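You operate a simulated robot arm through the tools that you are given. There is no shell and no other tool.

You run a simulated robot arm. Do the job below in one go: nothing can be reset, and whatever is moved stays where it is left.

JOB
Clamp the blue block in the work table's vise and fix the 20 KG pin in it.
Fine: jaw closed and lever locked first; the block's dial ends at LOCK; leave the other block alone.

Only the result counts: the job must be done as asked and must still hold three seconds after the hand-in. Knocking over, shifting, dropping, spilling or breaking anything else fails it.

ROBOT AND FRAMES
A 7-joint arm with a two-finger gripper, fixed in place. Base frame: the origin is at the foot of the arm, x ahead of it, y to its left, z up; the work surface is at about z = 860. Lengths are in mm, angles in degrees, forces in N, time in s.
With the tool pointing down near the work surface it reaches from about 360 to 780 mm from the base axis. Its first joint turns from -143.0 to 143.0 degrees. Payload 2.45 kg.
Tool frame: the origin (TCP) lies between the finger pads and is the grasp point; the fingertips stand 26 mm ahead of it; z points along the fingers, y is the line along which they close. Largest opening 96 mm; the body of the gripper starts 69 mm behind the TCP.
Orientation is that of the tool frame in the base frame, as a unit quaternion [x, y, z, w]. With the fingers straight down and closing along the base's y, the tool's x points along the base's -x, its y along +y and its z along -z.

CONTROLS
- The arm moves only by the tool servo_tool. Its argument "deltas" is a list that holds one entry, the list of rows, each a list of 7 numbers: the shift along the tool's x, y, z in mm, then the turn, a rotation vector about the tool's x, y, z in degrees, then the opening in per cent of the stroke, from 0 (shut) to 100 (fully open). In form: [[[x, y, z, wx, wy, wz, gripper], ...]]. A call has 1 to 20 rows; each row shifts and turns the commanded pose from where the row before left it, along the tool's axes as they then stand. A row lasts 0.2 s, in which the tool goes at most 50 mm and 8.6 degrees; a call with a longer step from one row to the next is refused whole, and so is a gripper value outside its range. Where a pose cannot be reached the arm comes as near as it can. A force on the tool above 40 N (or 10 N above the force at the start of the call, whichever is more), or a blocked arm, ends the call early, and 0.2 s more pass. The fingers move at their own pace and stop on an object; they squeeze with about 25 N. The grip force told is the motor's: it shows also when the fingers shut on nothing. Time passes only in rows, and 0.2 s behind the last, so rows that do not move let the fingers close. The reply holds the time, the measured pose of the TCP, the force on the tool along the base axes, the opening and the grip force, in the units named above and with some noise, with the torque about the TCP (base axes, N m) and any sound that the robot's microphone picked up, and new pictures: "views" is both (left out), scene, wrist or none.
- Cameras (640 x 400 px; columns grow to the right, rows downward): "scene" is fixed at [398.2, -650.7, 1472.4]; the picture's right is [0.97, -0.24, 0.00], its down [-0.14, -0.55, -0.83] and it looks along [0.20, 0.80, -0.56] (base axes); focal length 320 px, centre (320, 200). "wrist" rides on the gripper at [82, 3, -98] in the tool frame; the picture's right is [-0.04, 1.00, 0.00], its down [-0.73, -0.03, -0.68] and it looks along [-0.68, -0.03, 0.73] (tool axes); focal length 256 px, centre (320, 200).
- move_column(by): slides the trunk up (or, below 0, down) by that many mm; the arm rides with it, the base frame stays. It gives what a move gives, with no picture.
- probe_pixels(camera, pixels): for up to 12 pixels [column, row] of the newest picture of that camera ("zoom" is the newest enlarged one), the place [x, y, z] in the base frame of the surface seen there, good to about 2 mm. No time passes.
- inspect(camera, box): a new picture of the part [left, top, right, bottom] of that camera's present view, enlarged. No time passes.
- job_done(): hands the job in; it is judged then, once.

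Unless the task says otherwise, let go and move clear before handing in.

The tools are called after ">>>" as name(argument=value, ...) on one line, values as JSON. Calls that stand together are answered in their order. servo_tool: Moves the arm, as the interface text tells. Its arguments: {"type":"object","properties":{"deltas":{"type":"array","items":{"type":"array","items":{"type":"array","items":{"type":"number"}}}},"views":{"type":"string","enum":["both","scene","wrist","none"]}},"required":["deltas"]} The other tools are called the same way: move_column (by) slides the trunk up or down; probe_pixels (camera, pixels) gives the place of the surface under pixels of a picture; inspect (camera, box) takes an enlarged picture of a part of a camera's view; job_done () hands the job in.

At the start:

```text
t: 0.0
eef_pos: [476.6, 132.0, 1173.6]
tool_rot: [-0.001, 1.0, 0.0, 0.0]
wrist_force: [0.3, -0.5, 0.3]
moment: [0.01, 0.0, 0.0]
width: 95.9
grasp_force: 0.0
trunk travel left (down, up): [-575.0, 65.0]
```

scene: 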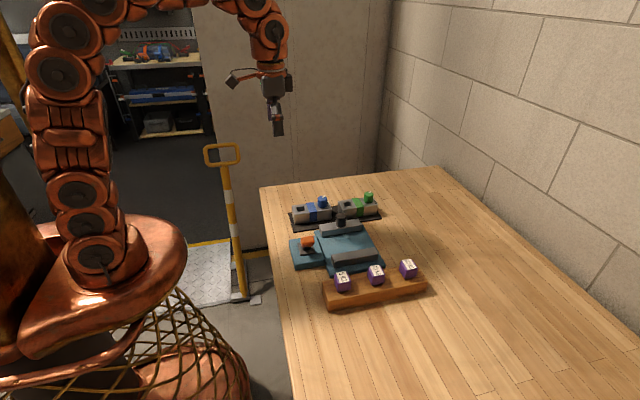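
wrist: 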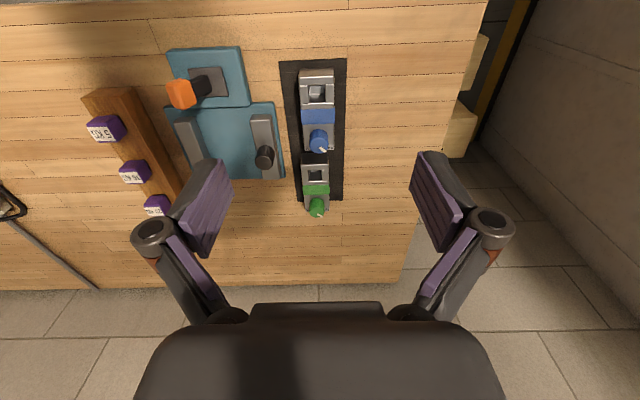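

The pictures show a vise (scene about 340,245), two blocks on a black mat (blue at scene 312,210; green at 358,207) and three purple-topped pins in a wooden rack. I'll look closer at each before moving.

>>> inspect(camera="scene", box=[270, 180, 440, 310])

>>> inspect(camera="wrist", box=[70, 30, 370, 230])

```text
3.08 times, centred on (355, 245) of scene
```

zoom: 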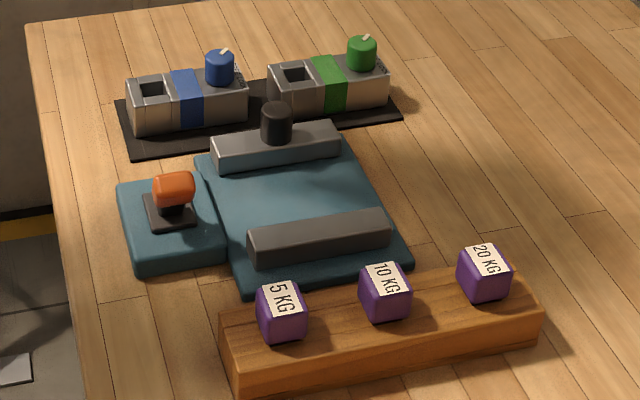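

```text
2.00 times, centred on (220, 130) of wrist
```

zoom: 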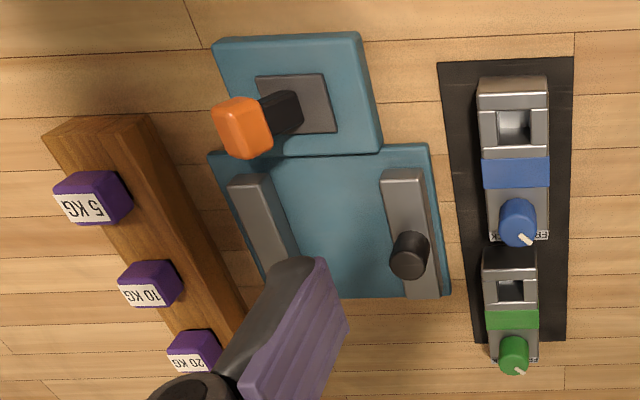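

The zooms show the rack order 5, 10, 20 KG (20 KG at the right end in the scene), a vise with a black knobbed sliding jaw, and an orange lever on a side plate. I'll probe surface points.

>>> probe_pixels(camera="zoom", pixels=[[513, 82], [484, 120], [543, 120], [513, 128], [515, 172], [517, 212], [515, 240], [484, 170], [548, 170], [511, 290], [512, 320], [512, 345]])

>>> probe_pixels(camera="zoom", pixels=[[402, 180], [395, 210], [410, 240], [250, 180], [270, 230], [330, 200], [240, 120], [285, 110], [310, 90], [230, 60], [350, 60], [420, 280]])

>>> inspect(camera="scene", box=[290, 185, 390, 248])

```text
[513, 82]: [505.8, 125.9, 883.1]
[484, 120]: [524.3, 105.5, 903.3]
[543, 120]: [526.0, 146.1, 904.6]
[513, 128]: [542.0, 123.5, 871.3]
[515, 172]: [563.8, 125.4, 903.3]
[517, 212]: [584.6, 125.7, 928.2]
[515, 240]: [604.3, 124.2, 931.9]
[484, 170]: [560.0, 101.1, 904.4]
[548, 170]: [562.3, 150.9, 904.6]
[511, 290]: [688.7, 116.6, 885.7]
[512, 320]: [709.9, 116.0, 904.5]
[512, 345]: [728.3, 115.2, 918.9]
```

```text
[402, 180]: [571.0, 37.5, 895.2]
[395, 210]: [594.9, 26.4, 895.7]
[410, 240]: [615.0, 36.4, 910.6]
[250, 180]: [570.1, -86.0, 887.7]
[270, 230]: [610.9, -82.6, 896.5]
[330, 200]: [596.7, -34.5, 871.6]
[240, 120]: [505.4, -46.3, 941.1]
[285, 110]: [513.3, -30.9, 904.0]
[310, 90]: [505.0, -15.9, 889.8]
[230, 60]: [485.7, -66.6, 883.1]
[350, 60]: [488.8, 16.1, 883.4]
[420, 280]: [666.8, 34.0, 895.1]
```

```text
6.35 times, centred on (340, 216) of scene
```

zoom: 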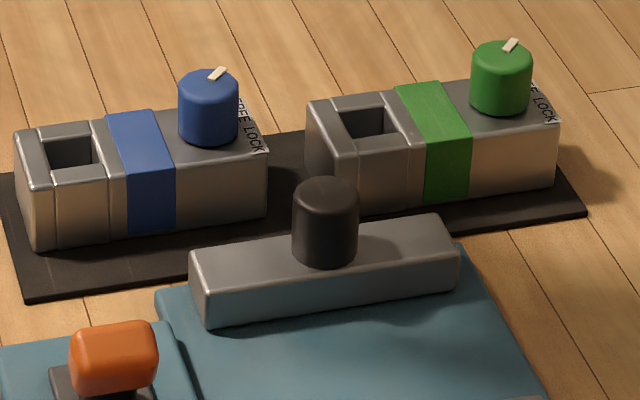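

The scene zoom shows FREE/LOCK labels beside each dial, and a white pointer mark on the blue dial at zoom (217,74). I'll probe the block edges and the knob in this zoom, then the pins and lever from other views.

>>> probe_pixels(camera="zoom", pixels=[[20, 140], [40, 240], [95, 125], [265, 145], [150, 125], [150, 210], [208, 95], [217, 74], [210, 78], [225, 70], [240, 105], [255, 140]])

>>> probe_pixels(camera="zoom", pixels=[[326, 192], [326, 230], [326, 265], [200, 255], [210, 320], [455, 260], [435, 220], [115, 345], [112, 380], [540, 380], [250, 350], [30, 285]])

>>> inspect(camera="scene", box=[285, 225, 435, 319])

```text
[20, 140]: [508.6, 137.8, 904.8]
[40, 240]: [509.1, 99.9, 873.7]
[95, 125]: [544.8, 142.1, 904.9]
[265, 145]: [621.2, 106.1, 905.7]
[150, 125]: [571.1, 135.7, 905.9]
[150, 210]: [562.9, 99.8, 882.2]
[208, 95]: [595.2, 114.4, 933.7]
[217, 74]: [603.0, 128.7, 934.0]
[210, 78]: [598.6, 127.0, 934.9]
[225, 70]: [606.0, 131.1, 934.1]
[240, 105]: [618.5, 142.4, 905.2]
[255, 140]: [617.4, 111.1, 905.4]
```

```text
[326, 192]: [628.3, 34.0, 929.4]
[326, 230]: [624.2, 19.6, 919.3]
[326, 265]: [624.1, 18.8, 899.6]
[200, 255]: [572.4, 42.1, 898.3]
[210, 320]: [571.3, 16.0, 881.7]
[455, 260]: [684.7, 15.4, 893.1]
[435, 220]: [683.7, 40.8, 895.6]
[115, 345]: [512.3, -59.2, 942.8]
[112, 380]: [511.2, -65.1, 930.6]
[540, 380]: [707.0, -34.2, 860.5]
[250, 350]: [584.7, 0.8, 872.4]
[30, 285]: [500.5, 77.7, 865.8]
```

```text
4.26 times, centred on (360, 272) of scene
```

zoom: 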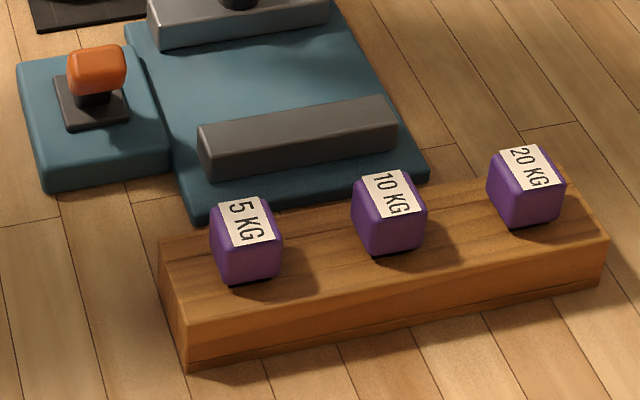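

>>> probe_pixels(camera="zoom", pixels=[[527, 165], [510, 205], [545, 205], [530, 222], [495, 165], [545, 150], [560, 180], [390, 195], [600, 240], [180, 310], [165, 245], [380, 230]])

>>> probe_pixels(camera="zoom", pixels=[[97, 60], [97, 85], [125, 70], [70, 75], [95, 105], [60, 90], [125, 115], [210, 130], [385, 100], [215, 170], [395, 140], [200, 205]])

```text
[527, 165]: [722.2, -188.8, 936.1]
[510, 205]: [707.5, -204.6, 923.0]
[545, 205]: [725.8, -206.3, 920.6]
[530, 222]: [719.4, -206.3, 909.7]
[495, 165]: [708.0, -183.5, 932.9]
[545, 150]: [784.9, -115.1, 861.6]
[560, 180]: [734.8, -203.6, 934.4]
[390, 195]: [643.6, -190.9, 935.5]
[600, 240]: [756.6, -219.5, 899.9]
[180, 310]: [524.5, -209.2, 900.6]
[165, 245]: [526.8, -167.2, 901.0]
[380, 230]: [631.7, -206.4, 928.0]
```

```text
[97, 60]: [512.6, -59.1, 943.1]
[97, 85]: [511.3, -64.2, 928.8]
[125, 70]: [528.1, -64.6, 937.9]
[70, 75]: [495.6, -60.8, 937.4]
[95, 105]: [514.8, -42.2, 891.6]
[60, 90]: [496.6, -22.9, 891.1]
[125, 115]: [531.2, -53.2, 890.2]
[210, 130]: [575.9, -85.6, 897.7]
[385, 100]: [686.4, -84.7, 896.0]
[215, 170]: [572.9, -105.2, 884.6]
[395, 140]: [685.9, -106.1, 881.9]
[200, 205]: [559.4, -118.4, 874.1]
```

The block spans x≈505–623, y≈100–151, top z≈905. The jaws' inner faces are at about y=16 and y=-82 with the bed at z≈872, and the lever handle is at (512,-60,936). I'll lower the wrist to get a closer look at the blue block.

>>> servo_tool(deltas=[[[0, 0, 40, 0, 0, 0, 100], [0, 0, 40, 0, 0, 0, 100], [0, 0, 40, 0, 0, 0, 100], [0, 0, 30, 0, 0, 0, 100]]], views="both")

```text
t: 1.0
eef_pos: [478.5, 130.5, 1025.5]
tool_rot: [-0.001, 1.0, 0.0, -0.001]
wrist_force: [-0.6, -0.2, -0.9]
moment: [-0.01, -0.03, -0.01]
width: 96.0
grasp_force: 0.1
trunk travel left (down, up): [-575.0, 65.0]
```

scene: 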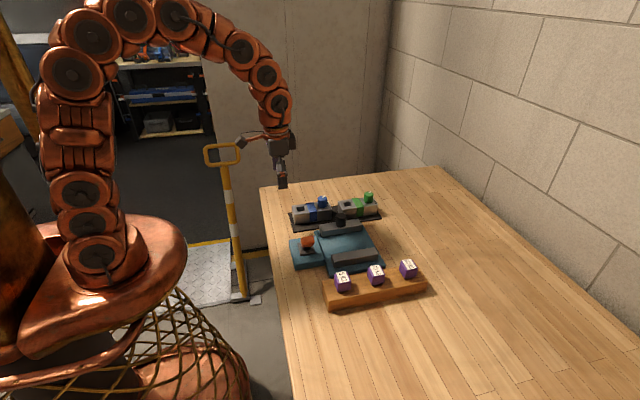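
wrist: 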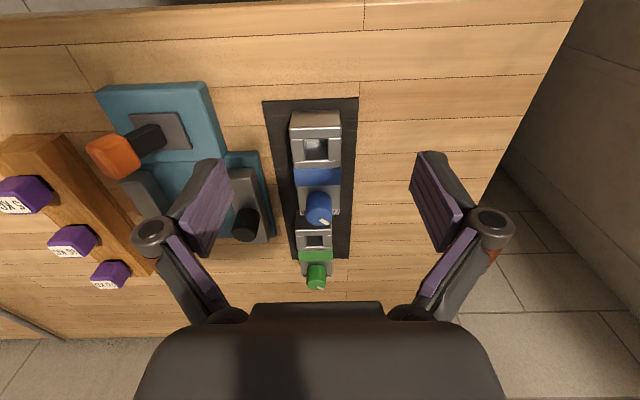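

>>> inspect(camera="wrist", box=[250, 90, 378, 170])

>>> inspect(camera="wrist", box=[265, 160, 393, 240])

>>> inspect(camera="wrist", box=[75, 80, 235, 180])

```text
5.00 times, centred on (314, 130) of wrist
```

zoom: 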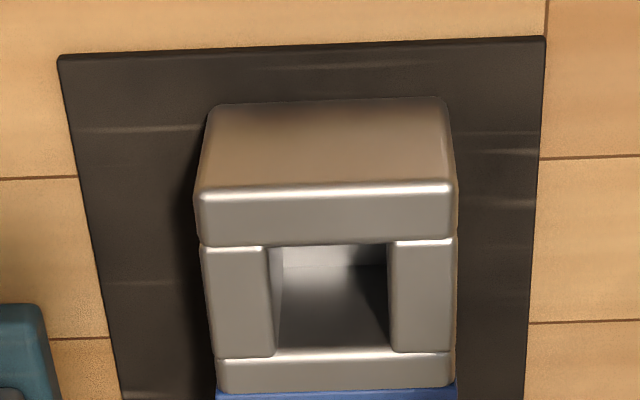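

```text
5.00 times, centred on (329, 200) of wrist
```

zoom: 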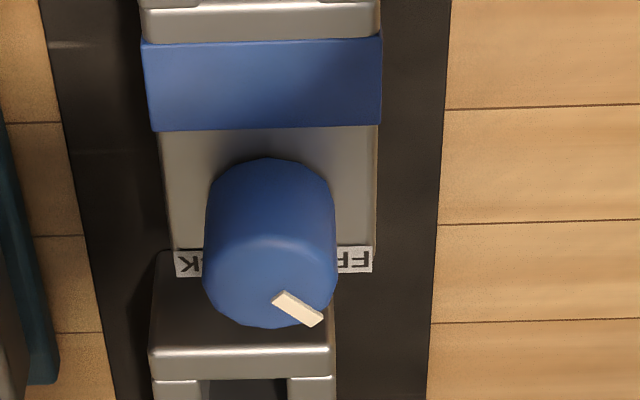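

```text
4.00 times, centred on (155, 130) of wrist
```

zoom: 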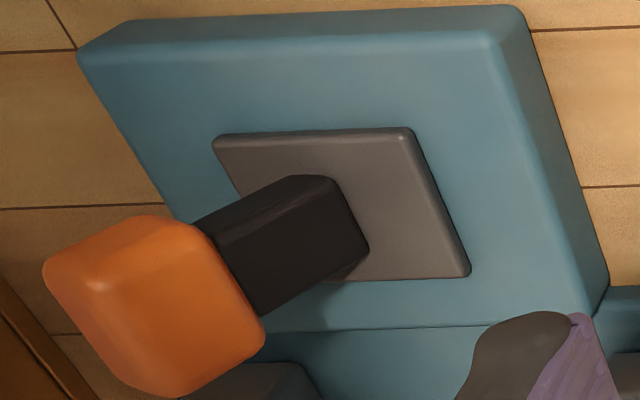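

The hole is a square opening at zoom (330,300). The pointer is on the FREE side (+y), with LOCK on the -y side of the block's far end. I'll probe the lever and inspect the block again for exact hole and dial numbers.

>>> probe_pixels(camera="zoom", pixels=[[310, 180], [345, 205], [270, 215], [320, 240], [150, 250], [70, 270], [160, 350], [235, 150], [400, 140], [460, 270], [210, 290], [290, 285]])

>>> inspect(camera="wrist", box=[250, 110, 410, 210])

```text
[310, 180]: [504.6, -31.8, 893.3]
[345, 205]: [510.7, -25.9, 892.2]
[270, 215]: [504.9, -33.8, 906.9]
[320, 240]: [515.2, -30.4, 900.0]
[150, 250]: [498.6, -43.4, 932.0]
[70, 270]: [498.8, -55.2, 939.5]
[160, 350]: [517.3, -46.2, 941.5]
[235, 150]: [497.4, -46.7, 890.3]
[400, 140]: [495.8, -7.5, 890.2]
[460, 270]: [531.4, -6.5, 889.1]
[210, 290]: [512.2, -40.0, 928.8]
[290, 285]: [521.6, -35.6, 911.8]
```

```text
4.00 times, centred on (330, 160) of wrist
```

zoom: 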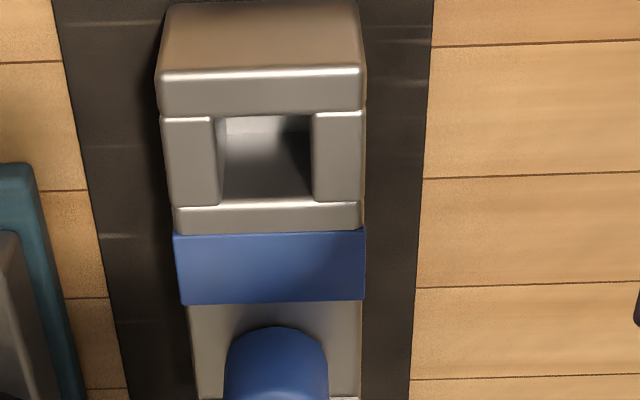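

>>> probe_pixels(camera="zoom", pixels=[[165, 95], [360, 90], [212, 150], [314, 150], [200, 195], [330, 195], [265, 110], [265, 205], [180, 250], [362, 250], [265, 170], [195, 330]])

>>> inspect(camera="wrist", box=[280, 180, 360, 230])

```text
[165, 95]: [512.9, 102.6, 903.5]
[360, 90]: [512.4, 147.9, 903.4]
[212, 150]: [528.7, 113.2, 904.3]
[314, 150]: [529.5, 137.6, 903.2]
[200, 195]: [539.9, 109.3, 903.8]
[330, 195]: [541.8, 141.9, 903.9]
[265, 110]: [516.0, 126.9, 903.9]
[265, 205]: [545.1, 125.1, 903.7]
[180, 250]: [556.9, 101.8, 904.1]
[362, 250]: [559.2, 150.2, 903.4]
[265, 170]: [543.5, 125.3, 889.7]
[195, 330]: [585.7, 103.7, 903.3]
```

```text
8.00 times, centred on (320, 205) of wrist
```

zoom: 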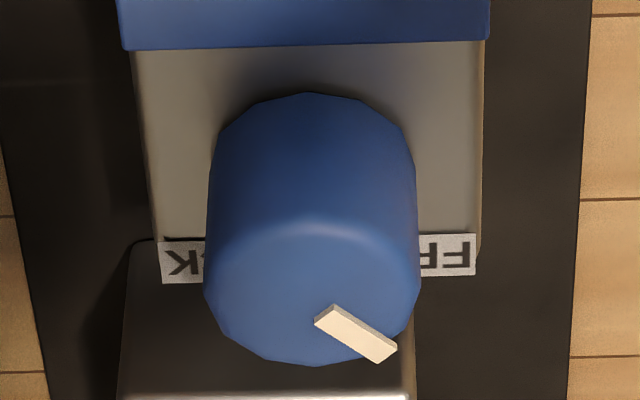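

>>> probe_pixels(camera="zoom", pixels=[[328, 315], [385, 352], [312, 235], [215, 285], [410, 290], [312, 355], [180, 262], [455, 255], [312, 290], [312, 110], [210, 200], [415, 200]])

>>> inspect(camera="scene", box=[304, 190, 344, 215])

```text
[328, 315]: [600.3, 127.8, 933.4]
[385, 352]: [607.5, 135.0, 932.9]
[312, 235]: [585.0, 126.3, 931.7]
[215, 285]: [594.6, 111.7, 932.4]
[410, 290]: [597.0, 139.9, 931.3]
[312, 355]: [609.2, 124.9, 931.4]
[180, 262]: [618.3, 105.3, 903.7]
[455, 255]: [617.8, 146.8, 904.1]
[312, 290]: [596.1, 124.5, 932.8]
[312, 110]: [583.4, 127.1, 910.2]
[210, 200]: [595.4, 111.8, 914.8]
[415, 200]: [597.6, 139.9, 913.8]
```

```text
16.00 times, centred on (324, 202) of scene
```

zoom: 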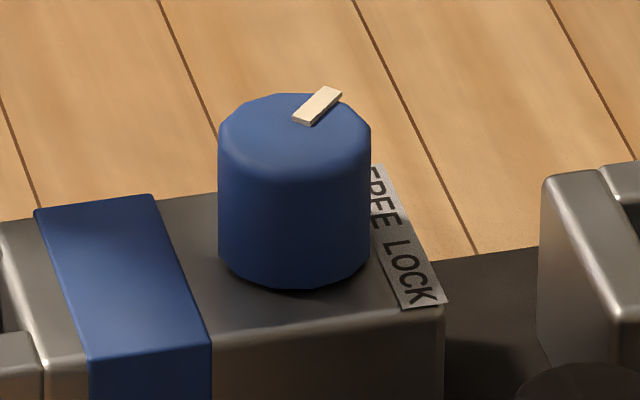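

The dial centre is about (597,125.6) with its pointer at +45° (FREE) and LOCK at -45°. The hole centre is about (531,125.5) with ~25 mm sides, and the block is square to the base axes. I'll move above the block's middle (564,125.7), stopping high.

>>> servo_tool(deltas=[[[-30, -1.5, 0, 0, 0, 0, 100], [-30, -1.5, 0, 0, 0, 0, 100], [-26, -1.5, 30, 0, 0, 0, 100], [0, 0, 35, 0, 0, 0, 100], [0, 0, 0, 0, 0, 0, 100]]], views="both")

```text
t: 2.2
eef_pos: [561.4, 126.2, 958.3]
tool_rot: [-0.001, 1.0, -0.001, 0.0]
wrist_force: [0.2, -0.5, 0.0]
moment: [-0.02, 0.0, -0.01]
width: 95.8
grasp_force: 0.0
trunk travel left (down, up): [-575.0, 65.0]
```

scene: 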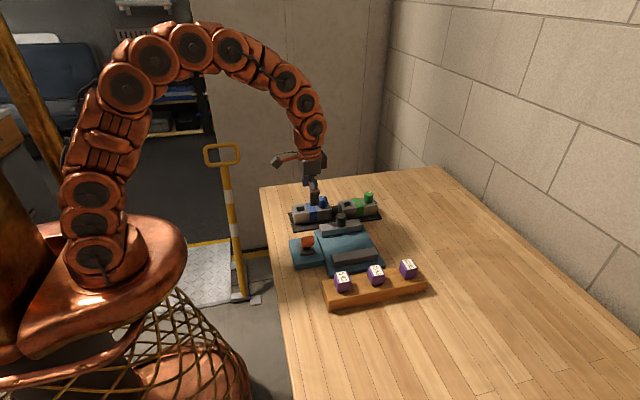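
wrist: 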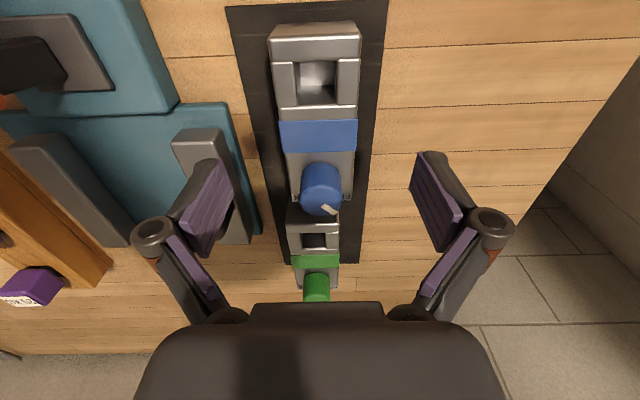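

The tool is centred over the blue block (wrist 318,130), with one finger on each side and clear of the vise. I'll descend to about z=898.

>>> servo_tool(deltas=[[[-2.5, -0.4, 20, 0, 0, 0, 100], [0, 0, 20, 0, 0, 0, 100], [0, 0, 12, 0, 0, 0, 100], [0, 0, 8, 0, 0, 0, 100], [0, 0, 0, 0, 0, 0, 100]]], views="both")

```text
t: 3.4
eef_pos: [564.3, 126.8, 898.9]
tool_rot: [-0.001, 1.0, 0.001, 0.0]
wrist_force: [-0.3, 0.9, -0.7]
moment: [-0.03, 0.0, -0.02]
width: 95.9
grasp_force: 0.2
trunk travel left (down, up): [-575.0, 65.0]
```

scene: 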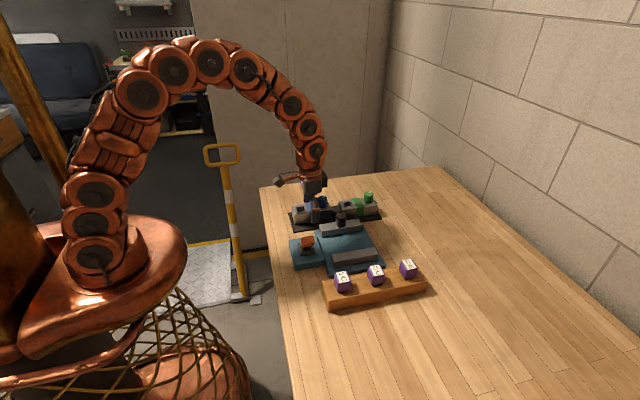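
wrist: 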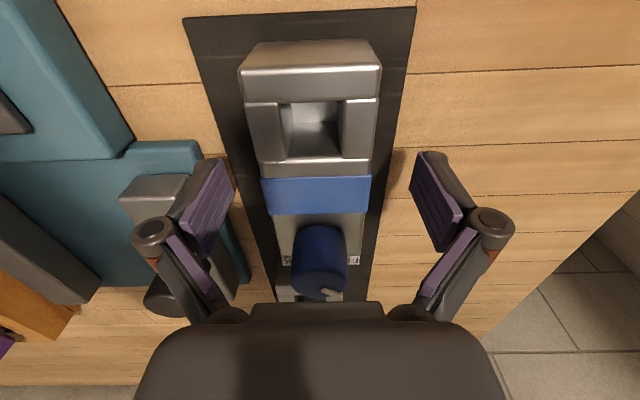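

The fingers straddle the block at the blue band (wrist 318,195) with no contact force. I'll close the gripper.

>>> servo_tool(deltas=[[[0, 0, 0, 0, 0, 0, 40], [0, 0, 0, 0, 0, 0, 40], [0, 0, 0, 0, 0, 0, 40], [0, 0, 0, 0, 0, 0, 40], [0, 0, 0, 0, 0, 0, 40], [0, 0, 0, 0, 0, 0, 40]]], views="wrist")

```text
t: 4.8
eef_pos: [564.4, 125.5, 897.4]
tool_rot: [0.0, 1.0, 0.0, -0.001]
wrist_force: [0.0, -8.0, 3.7]
moment: [-0.28, 0.17, 0.14]
width: 49.7
grasp_force: 24.9
trunk travel left (down, up): [-575.0, 65.0]
```

wrist: 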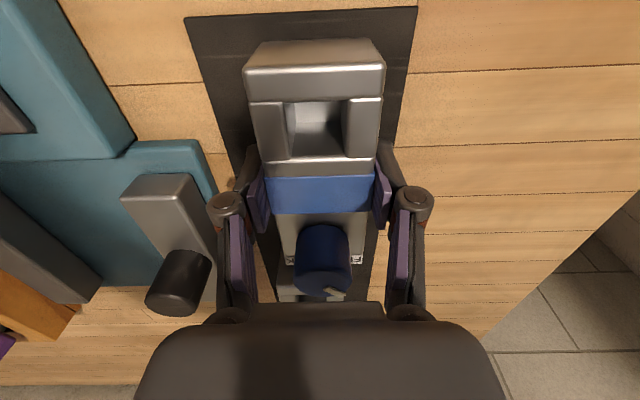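

The block is gripped at 49.7 mm width with 25 N. I'll lift it straight up and check the hold.

>>> servo_tool(deltas=[[[0, 0, -5, 0, 0, 0, 30], [0, 0, -10, 0, 0, 0, 30], [0, 0, -15, 0, 0, 0, 30], [0, 0, -20, 0, 0, 0, 30], [0, 0, -20, 0, 0, 0, 30], [0, 0, -20, 0, 0, 0, 30], [0, 0, 0, 0, 0, 0, 30]]], views="both")

```text
t: 6.4
eef_pos: [564.0, 126.2, 988.9]
tool_rot: [-0.001, 1.0, 0.0, 0.0]
wrist_force: [-0.2, 0.6, -5.1]
moment: [0.02, 0.01, 0.02]
width: 49.7
grasp_force: 24.7
trunk travel left (down, up): [-575.0, 65.0]
```

scene: 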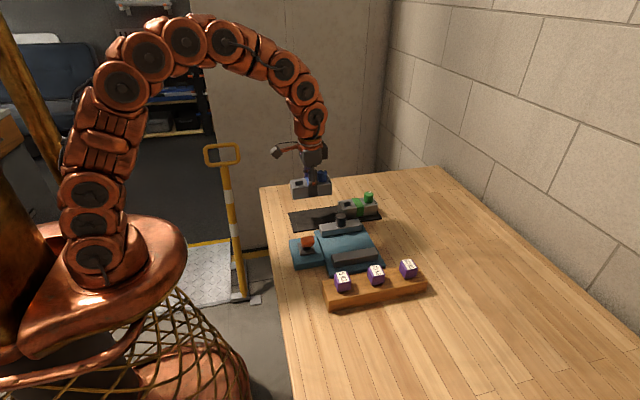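
wrist: 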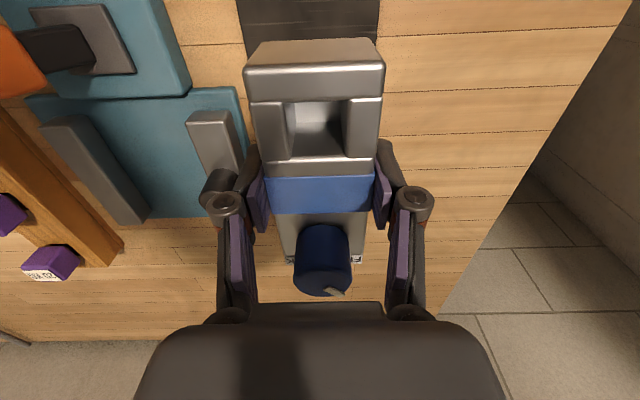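

The block is held level (about 5 N weight) and the mat below is clear. I'll zoom on the vise in the wrist view and probe the jaw faces and the bed extents.

>>> inspect(camera="wrist", box=[20, 70, 260, 220])

>>> inspect(camera="scene", box=[285, 210, 395, 279])

```text
2.67 times, centred on (140, 145) of wrist
```

zoom: 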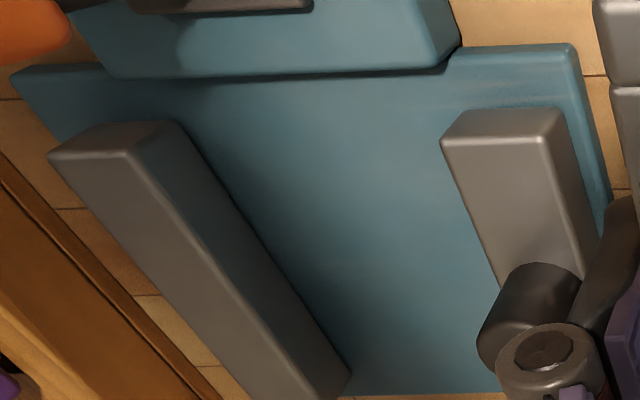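

```text
5.80 times, centred on (340, 244) of scene
```

zoom: 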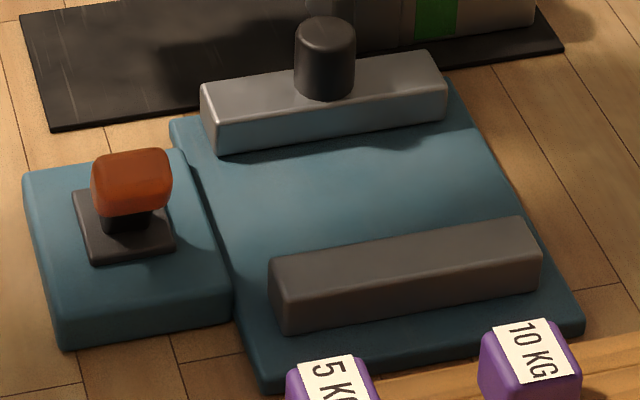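

>>> probe_pixels(camera="zoom", pixels=[[275, 265], [400, 240], [520, 225], [220, 145], [330, 130], [440, 110], [330, 120], [300, 180], [400, 215], [300, 240], [470, 150], [250, 240]])

>>> probe_pixels(camera="wrist", pixels=[[88, 120], [95, 133], [115, 165], [130, 190], [140, 205], [195, 135], [200, 150], [206, 170], [152, 170], [152, 130], [170, 110], [90, 110]])

```text
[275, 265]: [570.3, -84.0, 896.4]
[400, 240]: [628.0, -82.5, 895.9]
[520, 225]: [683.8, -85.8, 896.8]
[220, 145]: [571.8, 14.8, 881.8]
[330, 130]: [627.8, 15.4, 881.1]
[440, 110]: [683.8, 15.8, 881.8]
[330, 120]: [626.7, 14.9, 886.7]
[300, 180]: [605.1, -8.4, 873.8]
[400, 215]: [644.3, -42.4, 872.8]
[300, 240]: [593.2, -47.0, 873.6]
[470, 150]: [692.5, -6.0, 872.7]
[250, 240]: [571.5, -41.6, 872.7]
```

```text
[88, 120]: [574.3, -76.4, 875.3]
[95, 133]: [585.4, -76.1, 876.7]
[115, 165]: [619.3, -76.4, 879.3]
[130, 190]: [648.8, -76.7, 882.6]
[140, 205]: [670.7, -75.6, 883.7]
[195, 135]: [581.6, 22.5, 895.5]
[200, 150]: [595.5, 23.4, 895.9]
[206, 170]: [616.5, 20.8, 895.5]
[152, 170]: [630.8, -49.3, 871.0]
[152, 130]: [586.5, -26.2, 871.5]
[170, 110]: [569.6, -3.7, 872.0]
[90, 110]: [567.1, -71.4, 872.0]
```

The jaw faces are at y=-76.4 and y=+15.2 and the bed is at z≈872. I'll carry the block at this height to (629,-33), which is centred along the jaws and clear of the knob (z 930).

>>> servo_tool(deltas=[[[-8, -20, 0, 0, 0, 0, 30], [-13, -32, 0, 0, 0, 0, 30], [-13, -32, 0, 0, 0, 0, 30], [-13, -32, 0, 0, 0, 0, 30], [-13, -32, 0, 0, 0, 0, 30], [-5, -11, 0, 0, 0, 0, 30], [0, 0, 0, 0, 0, 0, 30]]], views="both")

```text
t: 8.0
eef_pos: [632.9, -30.5, 989.7]
tool_rot: [-0.001, 1.0, 0.001, -0.001]
wrist_force: [0.2, 0.9, -5.4]
moment: [0.01, 0.02, 0.01]
width: 49.9
grasp_force: 25.2
trunk travel left (down, up): [-575.0, 65.0]
```

scene: 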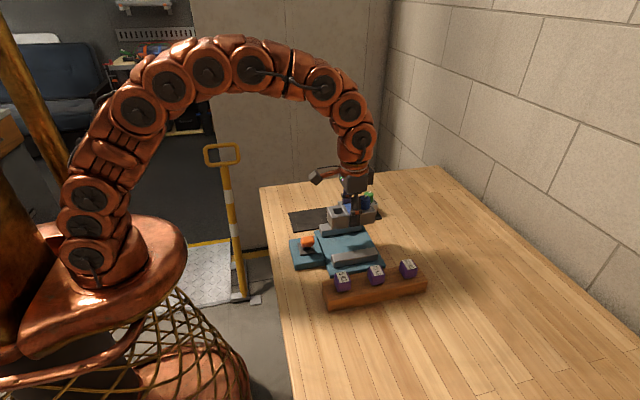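
wrist: 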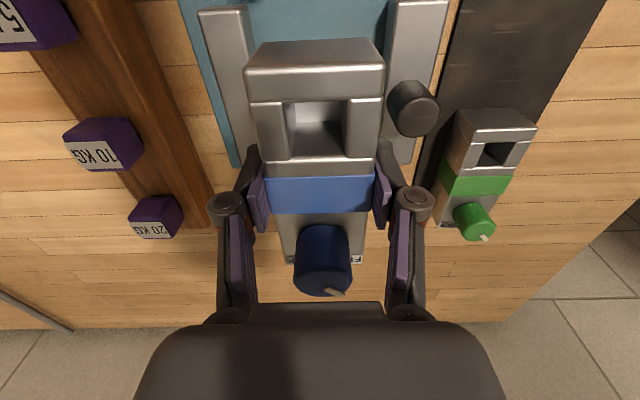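

The block hangs above the vise with readings of (632.9,-30.5). Before descending I'll probe the knuckle height against the jaw knob and the block's actual position.

>>> probe_pixels(camera="wrist", pixels=[[413, 198], [430, 205], [395, 165], [226, 205], [315, 75], [250, 90], [383, 90], [268, 195], [373, 195], [410, 105], [405, 130], [240, 100]])

>>> servo_tool(deltas=[[[0, 0, 0, 0, 0, 0, 30]]], views="none")

```text
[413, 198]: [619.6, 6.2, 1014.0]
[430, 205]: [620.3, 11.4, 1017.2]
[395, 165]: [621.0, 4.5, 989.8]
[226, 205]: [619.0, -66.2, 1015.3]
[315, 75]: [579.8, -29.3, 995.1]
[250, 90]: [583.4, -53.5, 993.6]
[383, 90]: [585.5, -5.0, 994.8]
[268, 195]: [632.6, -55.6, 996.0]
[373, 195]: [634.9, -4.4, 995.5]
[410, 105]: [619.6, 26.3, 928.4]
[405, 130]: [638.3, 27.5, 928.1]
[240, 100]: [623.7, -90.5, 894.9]
```

```text
t: 8.4
eef_pos: [632.4, -30.2, 987.4]
tool_rot: [0.0, 1.0, 0.0, 0.0]
wrist_force: [0.2, -0.4, -4.0]
moment: [-0.01, -0.01, -0.03]
width: 49.9
grasp_force: 24.9
trunk travel left (down, up): [-575.0, 65.0]
```

The knuckles sit 26 mm above the TCP and reach about 43 mm outward, so I'll place at y≈-35 to stay clear of both the knob (-y edge at y=18) and the fixed jaw. I'll shift and descend partway.

>>> servo_tool(deltas=[[[2.9, -4.8, 0, 0, 0, 0, 30], [0, 0, 20, 0, 0, 0, 30], [0, 0, 20, 0, 0, 0, 30], [0, 0, 10, 0, 0, 0, 30], [0, 0, 0, 0, 0, 0, 30]]], views="both")

```text
t: 9.6
eef_pos: [630.1, -36.9, 938.2]
tool_rot: [0.0, 1.0, 0.001, 0.0]
wrist_force: [-0.8, 0.5, -4.7]
moment: [-0.04, 0.02, 0.02]
width: 49.7
grasp_force: 25.0
trunk travel left (down, up): [-575.0, 65.0]
```

scene: 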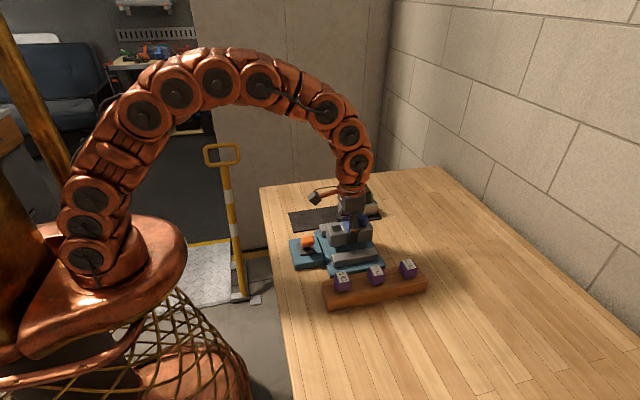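
wrist: 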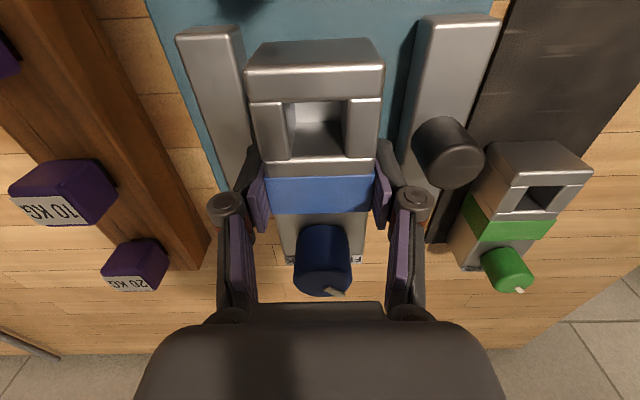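

The block is between the jaws in the wrist view, with the fixed jaw left at (210,110) and the moving jaw right at (440,90). I'll probe the block and jaw edges for real clearances.

>>> probe_pixels(camera="wrist", pixels=[[268, 195], [373, 195], [250, 90], [383, 90], [228, 100], [238, 150], [418, 100], [408, 130], [435, 200], [212, 205], [420, 140], [415, 205]])

>>> inspect(camera="wrist", box=[160, 20, 520, 245])

```text
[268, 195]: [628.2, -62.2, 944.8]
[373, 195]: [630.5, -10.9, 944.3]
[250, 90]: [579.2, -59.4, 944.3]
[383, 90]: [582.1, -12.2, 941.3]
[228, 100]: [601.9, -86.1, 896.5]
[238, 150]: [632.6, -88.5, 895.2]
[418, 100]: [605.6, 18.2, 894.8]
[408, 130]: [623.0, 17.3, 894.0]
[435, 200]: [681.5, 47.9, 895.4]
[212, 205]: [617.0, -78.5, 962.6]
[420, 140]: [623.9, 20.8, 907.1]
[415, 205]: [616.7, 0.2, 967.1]
```

```text
1.78 times, centred on (340, 132) of wrist
```

zoom: 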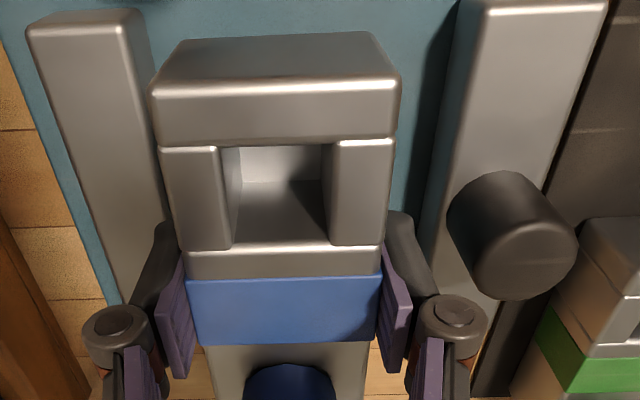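

The block centre is at y≈-36.5, leaving about 5 mm on the fixed-jaw side. I'll nudge +1 mm in y and descend close to the bed.

>>> servo_tool(deltas=[[[0, 1.5, 12, 0, 0, 0, 30], [0, 0, 10, 0, 0, 0, 30], [0, 0, 6, 0, 0, 0, 30], [0, 0, 0, 0, 0, 0, 30]]], views="wrist")

```text
t: 10.6
eef_pos: [627.2, -34.7, 909.5]
tool_rot: [0.0, 1.0, 0.0, 0.0]
wrist_force: [-0.2, 0.1, -4.7]
moment: [-0.01, 0.02, 0.0]
width: 49.6
grasp_force: 24.8
trunk travel left (down, up): [-575.0, 65.0]
```

wrist: 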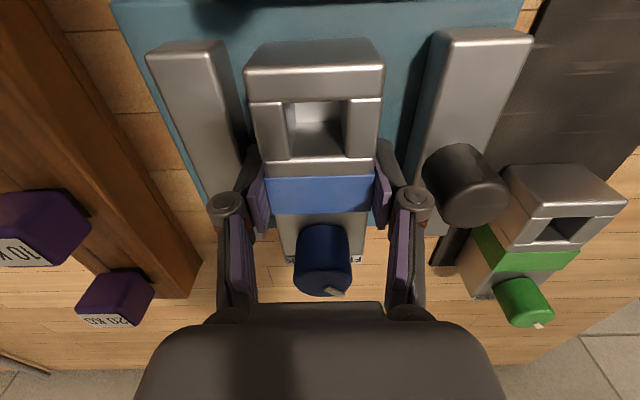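

Still no bed contact (force -4.7 N is just the block's weight). I'll lower in small steps until the weight comes off.

>>> servo_tool(deltas=[[[0, 0, 2, 0, 0, 0, 30], [0, 0, 2, 0, 0, 0, 30], [0, 0, 1, 0, 0, 0, 30], [0, 0, 0, 0, 0, 0, 30]]], views="none")

```text
t: 11.6
eef_pos: [628.5, -37.2, 905.9]
tool_rot: [0.001, 1.0, 0.0, 0.0]
wrist_force: [0.1, -0.6, -3.9]
moment: [0.03, 0.05, -0.03]
width: 49.8
grasp_force: 25.2
trunk travel left (down, up): [-575.0, 65.0]
```

>>> servo_tool(deltas=[[[0, 0, 1, 0, 0, 0, 30], [0, 0, 1, 0, 0, 0, 30], [0, 0, 0, 0, 0, 0, 30]]], views="none")

```text
t: 12.4
eef_pos: [628.6, -36.1, 905.4]
tool_rot: [0.0, 1.0, 0.0, 0.001]
wrist_force: [2.2, -4.9, 12.9]
moment: [-0.2, 0.46, 0.13]
width: 50.0
grasp_force: 24.4
trunk travel left (down, up): [-575.0, 65.0]
```

The block now rests on the bed (vertical force rose to +12.9 N). I'll open the fingers just enough (to about 56 mm) to release it.

>>> servo_tool(deltas=[[[0, 0, -0.5, 0, 0, 0, 52], [0, 0, 0, 0, 0, 0, 55], [0, 0, 0, 0, 0, 0, 57], [0, 0, 0, 0, 0, 0, 57], [0, 0, 0, 0, 0, 0, 57]]], views="wrist")

```text
t: 13.6
eef_pos: [626.9, -34.7, 904.5]
tool_rot: [0.0, 1.0, 0.0, 0.001]
wrist_force: [-0.2, -0.7, -0.7]
moment: [-0.01, -0.01, -0.05]
width: 54.7
grasp_force: 0.1
trunk travel left (down, up): [-575.0, 65.0]
```

wrist: 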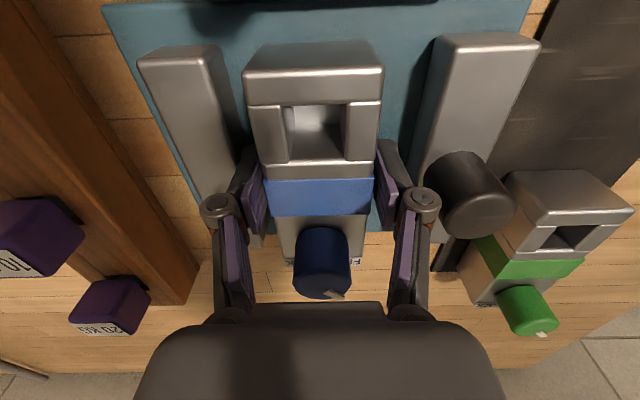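

Released cleanly, with width 54.7 and no force. I'll raise straight up, then turn the tool +90° about its z so the fingers close along base x for gripping the jaw knob.

>>> servo_tool(deltas=[[[0, 0, -10, 0, 0, 0, 57], [0, 0, -25, 0, 0, 0, 57], [0, 0, -30, 0, 0, 0, 57], [0, 0, -20, 0, 0, 0, 60], [0, 0, 0, 0, 0, 8, 60], [0, 0, 0, 0, 0, 8, 60], [0, 0, 0, 0, 0, 8, 60], [0, 0, 0, 0, 0, 8, 60], [0, 0, 0, 0, 0, 8, 60], [0, 0, 0, 0, 0, 8, 60], [0, 0, 0, 0, 0, 8, 60], [0, 0, 0, 0, 0, 8, 60], [0, 0, 0, 0, 0, 8, 60], [0, 0, 0, 0, 0, 8, 60], [0, 0, 0, 0, 0, 8, 60], [0, 0, 0, 0, 0, 2, 60], [0, 0, 0, 0, 0, 0, 60]]], views="both")

```text
t: 17.2
eef_pos: [628.1, -35.4, 990.2]
tool_rot: [0.707, 0.708, -0.001, 0.0]
wrist_force: [-0.5, -0.7, -0.6]
moment: [0.01, 0.0, -0.01]
width: 57.6
grasp_force: 0.0
trunk travel left (down, up): [-575.0, 65.0]
```

scene: 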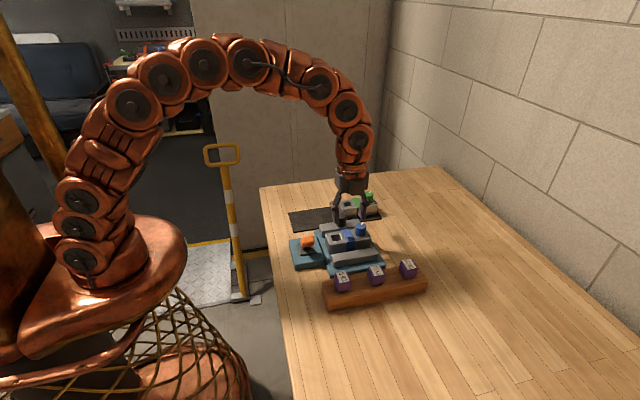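
wrist: 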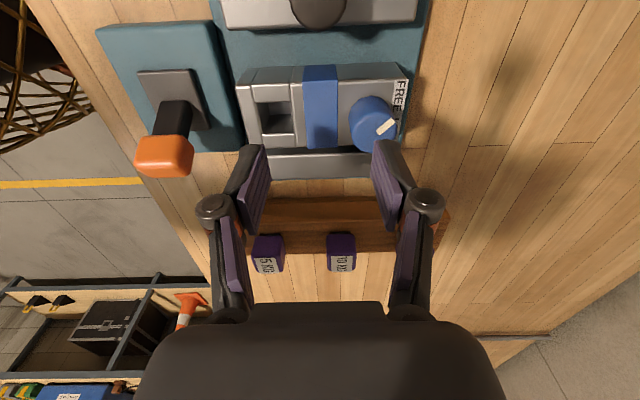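

The turn worked, and the wrist view shows the block standing square between the jaws, with the dial at (372,122) pointing toward FREE. I'll move over the jaw knob at about (628.5,30) and stop above it to check.

>>> servo_tool(deltas=[[[20, 0, 0, 0, 0, 0, 60], [25, 0, 0, 0, 0, 0, 60], [20, 0.5, 0, 0, 0, 0, 60], [0, 0, 20, 0, 0, 0, 60], [0, 0, 0, 0, 0, 0, 60]]], views="both")

```text
t: 18.4
eef_pos: [626.3, 29.9, 971.2]
tool_rot: [0.707, 0.708, 0.0, 0.0]
wrist_force: [-0.1, 0.2, 0.2]
moment: [0.02, 0.01, 0.01]
width: 57.4
grasp_force: 0.0
trunk travel left (down, up): [-575.0, 65.0]
```

scene: 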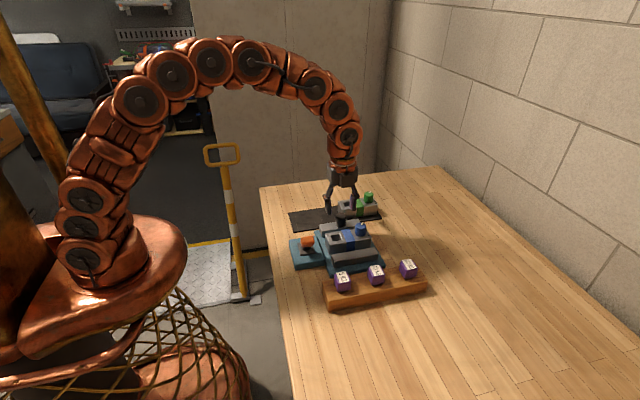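
wrist: 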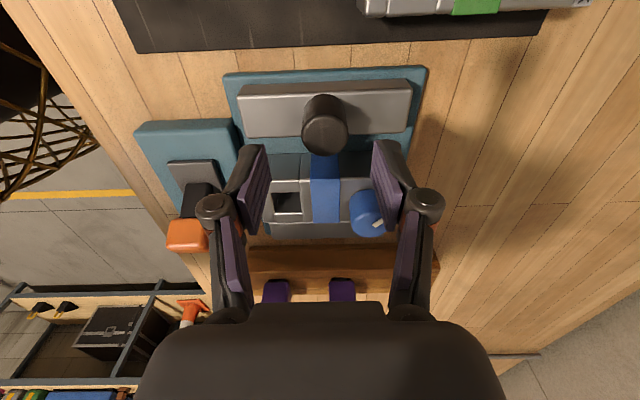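

I'll probe the knob's position in this view before descending around it.

>>> probe_pixels(camera="wrist", pixels=[[304, 130], [325, 130], [346, 130], [325, 150], [325, 112], [325, 97], [242, 90], [408, 85], [290, 130], [395, 125], [330, 170], [345, 225]])

```text
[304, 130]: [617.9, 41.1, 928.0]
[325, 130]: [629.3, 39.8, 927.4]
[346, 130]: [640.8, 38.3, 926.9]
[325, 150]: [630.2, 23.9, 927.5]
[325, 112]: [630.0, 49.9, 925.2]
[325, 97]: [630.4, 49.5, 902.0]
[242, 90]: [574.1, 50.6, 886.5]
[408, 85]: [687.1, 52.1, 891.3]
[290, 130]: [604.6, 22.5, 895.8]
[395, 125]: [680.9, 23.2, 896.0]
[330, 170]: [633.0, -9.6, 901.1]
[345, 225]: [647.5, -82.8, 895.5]
```

>>> inspect(camera="wrist", box=[265, 75, 385, 150])

```text
5.33 times, centred on (325, 112) of wrist
```

zoom: 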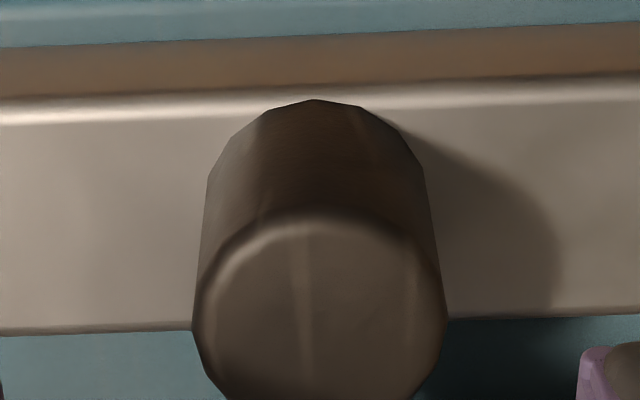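

>>> probe_pixels(camera="zoom", pixels=[[315, 103], [315, 215], [315, 228], [200, 320], [440, 320], [315, 320], [100, 325], [100, 120], [550, 310], [550, 95], [315, 60], [205, 250]])

>>> inspect(camera="scene", box=[300, 200, 400, 263])

```text
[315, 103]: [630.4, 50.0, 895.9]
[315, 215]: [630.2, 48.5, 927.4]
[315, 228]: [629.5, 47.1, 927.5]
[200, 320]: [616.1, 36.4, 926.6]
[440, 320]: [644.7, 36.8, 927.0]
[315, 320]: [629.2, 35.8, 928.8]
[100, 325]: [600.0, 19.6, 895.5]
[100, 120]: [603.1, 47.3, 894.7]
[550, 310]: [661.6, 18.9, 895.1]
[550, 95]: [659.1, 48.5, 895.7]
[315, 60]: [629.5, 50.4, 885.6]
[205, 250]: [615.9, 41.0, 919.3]
```

```text
6.35 times, centred on (350, 232) of scene
```

zoom: 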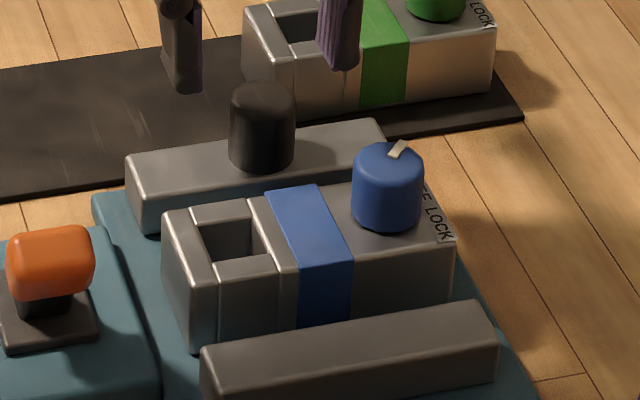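

The knob is about 29 mm in diameter, centred at (630,34.5), top z≈928. I'll correct to it, descend to z≈926 (fingertips ~4 mm above the jaw top) and close along x.

>>> servo_tool(deltas=[[[4.6, 2.7, 0, 0, 0, 0, 60], [0, 0, 20, 0, 0, 0, 60], [0, 0, 17, 0, 0, 0, 60], [0, 0, 8, 0, 0, 0, 60], [0, 0, 0, 0, 0, 0, 60]]], views="both")

```text
t: 19.6
eef_pos: [628.6, 34.6, 925.0]
tool_rot: [0.706, 0.708, 0.0, 0.0]
wrist_force: [0.9, -0.5, 0.3]
moment: [-0.01, 0.02, -0.01]
width: 57.3
grasp_force: 0.0
trunk travel left (down, up): [-575.0, 65.0]
```

scene: 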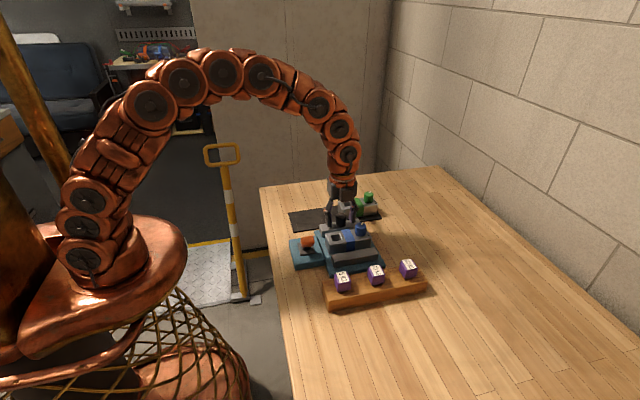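
wrist: 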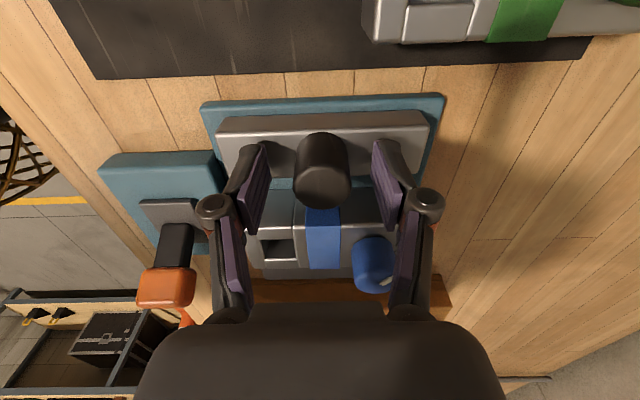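

The knob is centred between the pads (wrist 321,172). I'll close on it.

>>> servo_tool(deltas=[[[0, 0, 0, 0, 0, 0, 20], [0, 0, 0, 0, 0, 0, 20], [0, 0, 0, 0, 0, 0, 20], [0, 0, 0, 0, 0, 0, 20]]], views="none")

```text
t: 20.6
eef_pos: [630.2, 33.6, 924.3]
tool_rot: [0.707, 0.707, 0.001, 0.0]
wrist_force: [12.3, 0.1, 2.1]
moment: [0.0, -0.4, 0.02]
width: 28.9
grasp_force: 45.0
trunk travel left (down, up): [-575.0, 65.0]
```

Gripped the knob at 28.9 mm with a slight sideways load of 12 N in x. I'll ease +0.8 mm in x and slide the jaw 15 mm toward -y to feel its resistance.

>>> servo_tool(deltas=[[[0, 0.8, 0, 0, 0, 0, 20], [-3, 0, 0, 0, 0, 0, 20], [-6, 0, 0, 0, 0, 0, 20], [-6, 0, 0, 0, 0, 0, 20], [0, 0, 0, 0, 0, 0, 20]]], views="wrist")

```text
t: 21.8
eef_pos: [629.7, 18.6, 925.6]
tool_rot: [0.707, 0.707, 0.0, 0.0]
wrist_force: [-0.9, -0.4, 9.8]
moment: [0.22, 0.2, -0.01]
width: 29.5
grasp_force: 45.1
trunk travel left (down, up): [-575.0, 65.0]
```

wrist: 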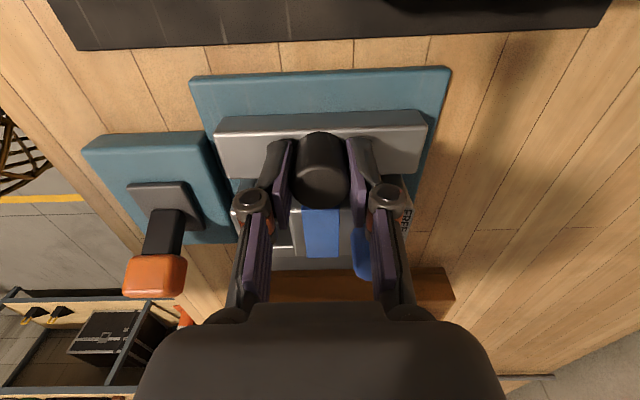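

The jaw slid 15 mm with hardly any resistance. I'll continue in 5 mm steps through block contact and watch the force.

>>> servo_tool(deltas=[[[-5, 0, -0.5, 0, 0, 0, 20], [-5, 0, 0, 0, 0, 0, 20], [-4, 0, 0, 0, 0, 0, 20], [-4, 0, 0, 0, 0, 0, 20], [-4, 0, 0, 0, 0, 0, 20], [0, 0, 0, 0, 0, 0, 20]]], views="both")

```text
t: 23.2
eef_pos: [629.9, -3.6, 924.3]
tool_rot: [0.706, 0.708, -0.001, -0.001]
wrist_force: [-7.6, 2.4, 1.7]
moment: [0.44, 0.27, 0.06]
width: 29.4
grasp_force: 45.3
trunk travel left (down, up): [-575.0, 65.0]
```

scene: 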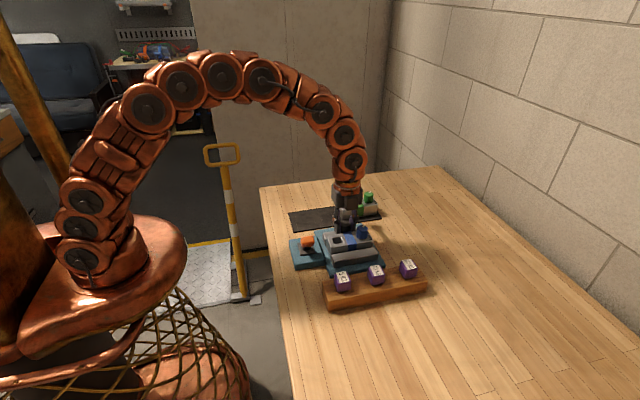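
wrist: 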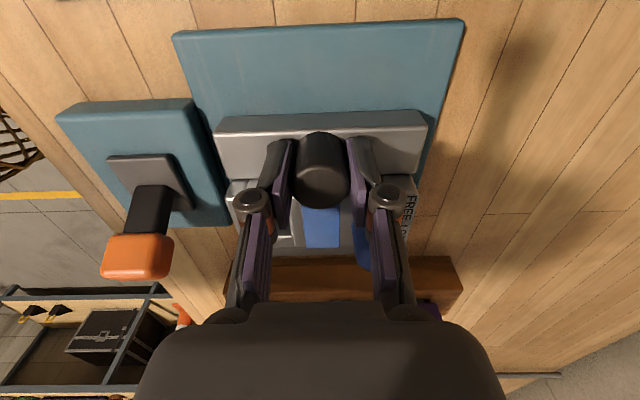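

The jaw is at about y=-22 (inner face) with little load, so about 4 mm remain. I'll finish with small steps until the force rises.

>>> servo_tool(deltas=[[[-2, 0, 0, 0, 0, 0, 20], [-1.5, 0, 0, 0, 0, 0, 20], [-1, 0, 0, 0, 0, 0, 20], [-1, 0, 0, 0, 0, 0, 20], [0, 0, 0, 0, 0, 0, 20]]], views="wrist")

```text
t: 24.4
eef_pos: [629.8, -7.9, 924.6]
tool_rot: [0.707, 0.707, -0.002, -0.001]
wrist_force: [-38.9, 2.5, -9.1]
moment: [0.08, 0.97, -0.06]
width: 29.2
grasp_force: 45.3
trunk travel left (down, up): [-575.0, 65.0]
```

wrist: 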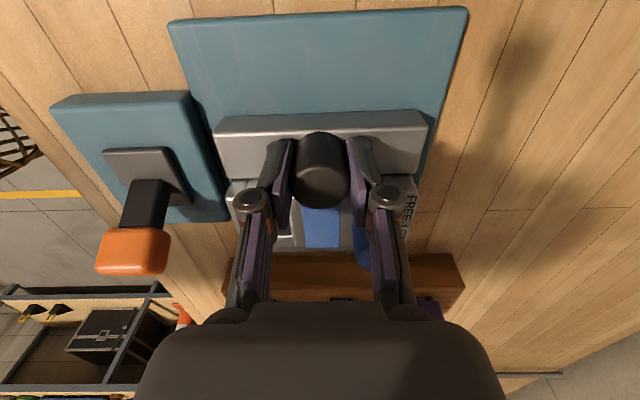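

The y load is small, but a sideways load of -39 N in x has built up against the fixed knob. I'll ease the command by -1.5 mm in x and re-read.

>>> servo_tool(deltas=[[[0, -1, 0, 0, 0, 0, 20], [0, -0.7, 0, 0, 0, 0, 20], [0, 0, 0, 0, 0, 0, 20]]], views="none")

```text
t: 25.2
eef_pos: [630.9, -7.8, 923.2]
tool_rot: [0.707, 0.707, 0.0, -0.001]
wrist_force: [-27.7, -0.9, -22.2]
moment: [-0.15, 0.51, -0.02]
width: 29.1
grasp_force: 45.1
trunk travel left (down, up): [-575.0, 65.0]
```

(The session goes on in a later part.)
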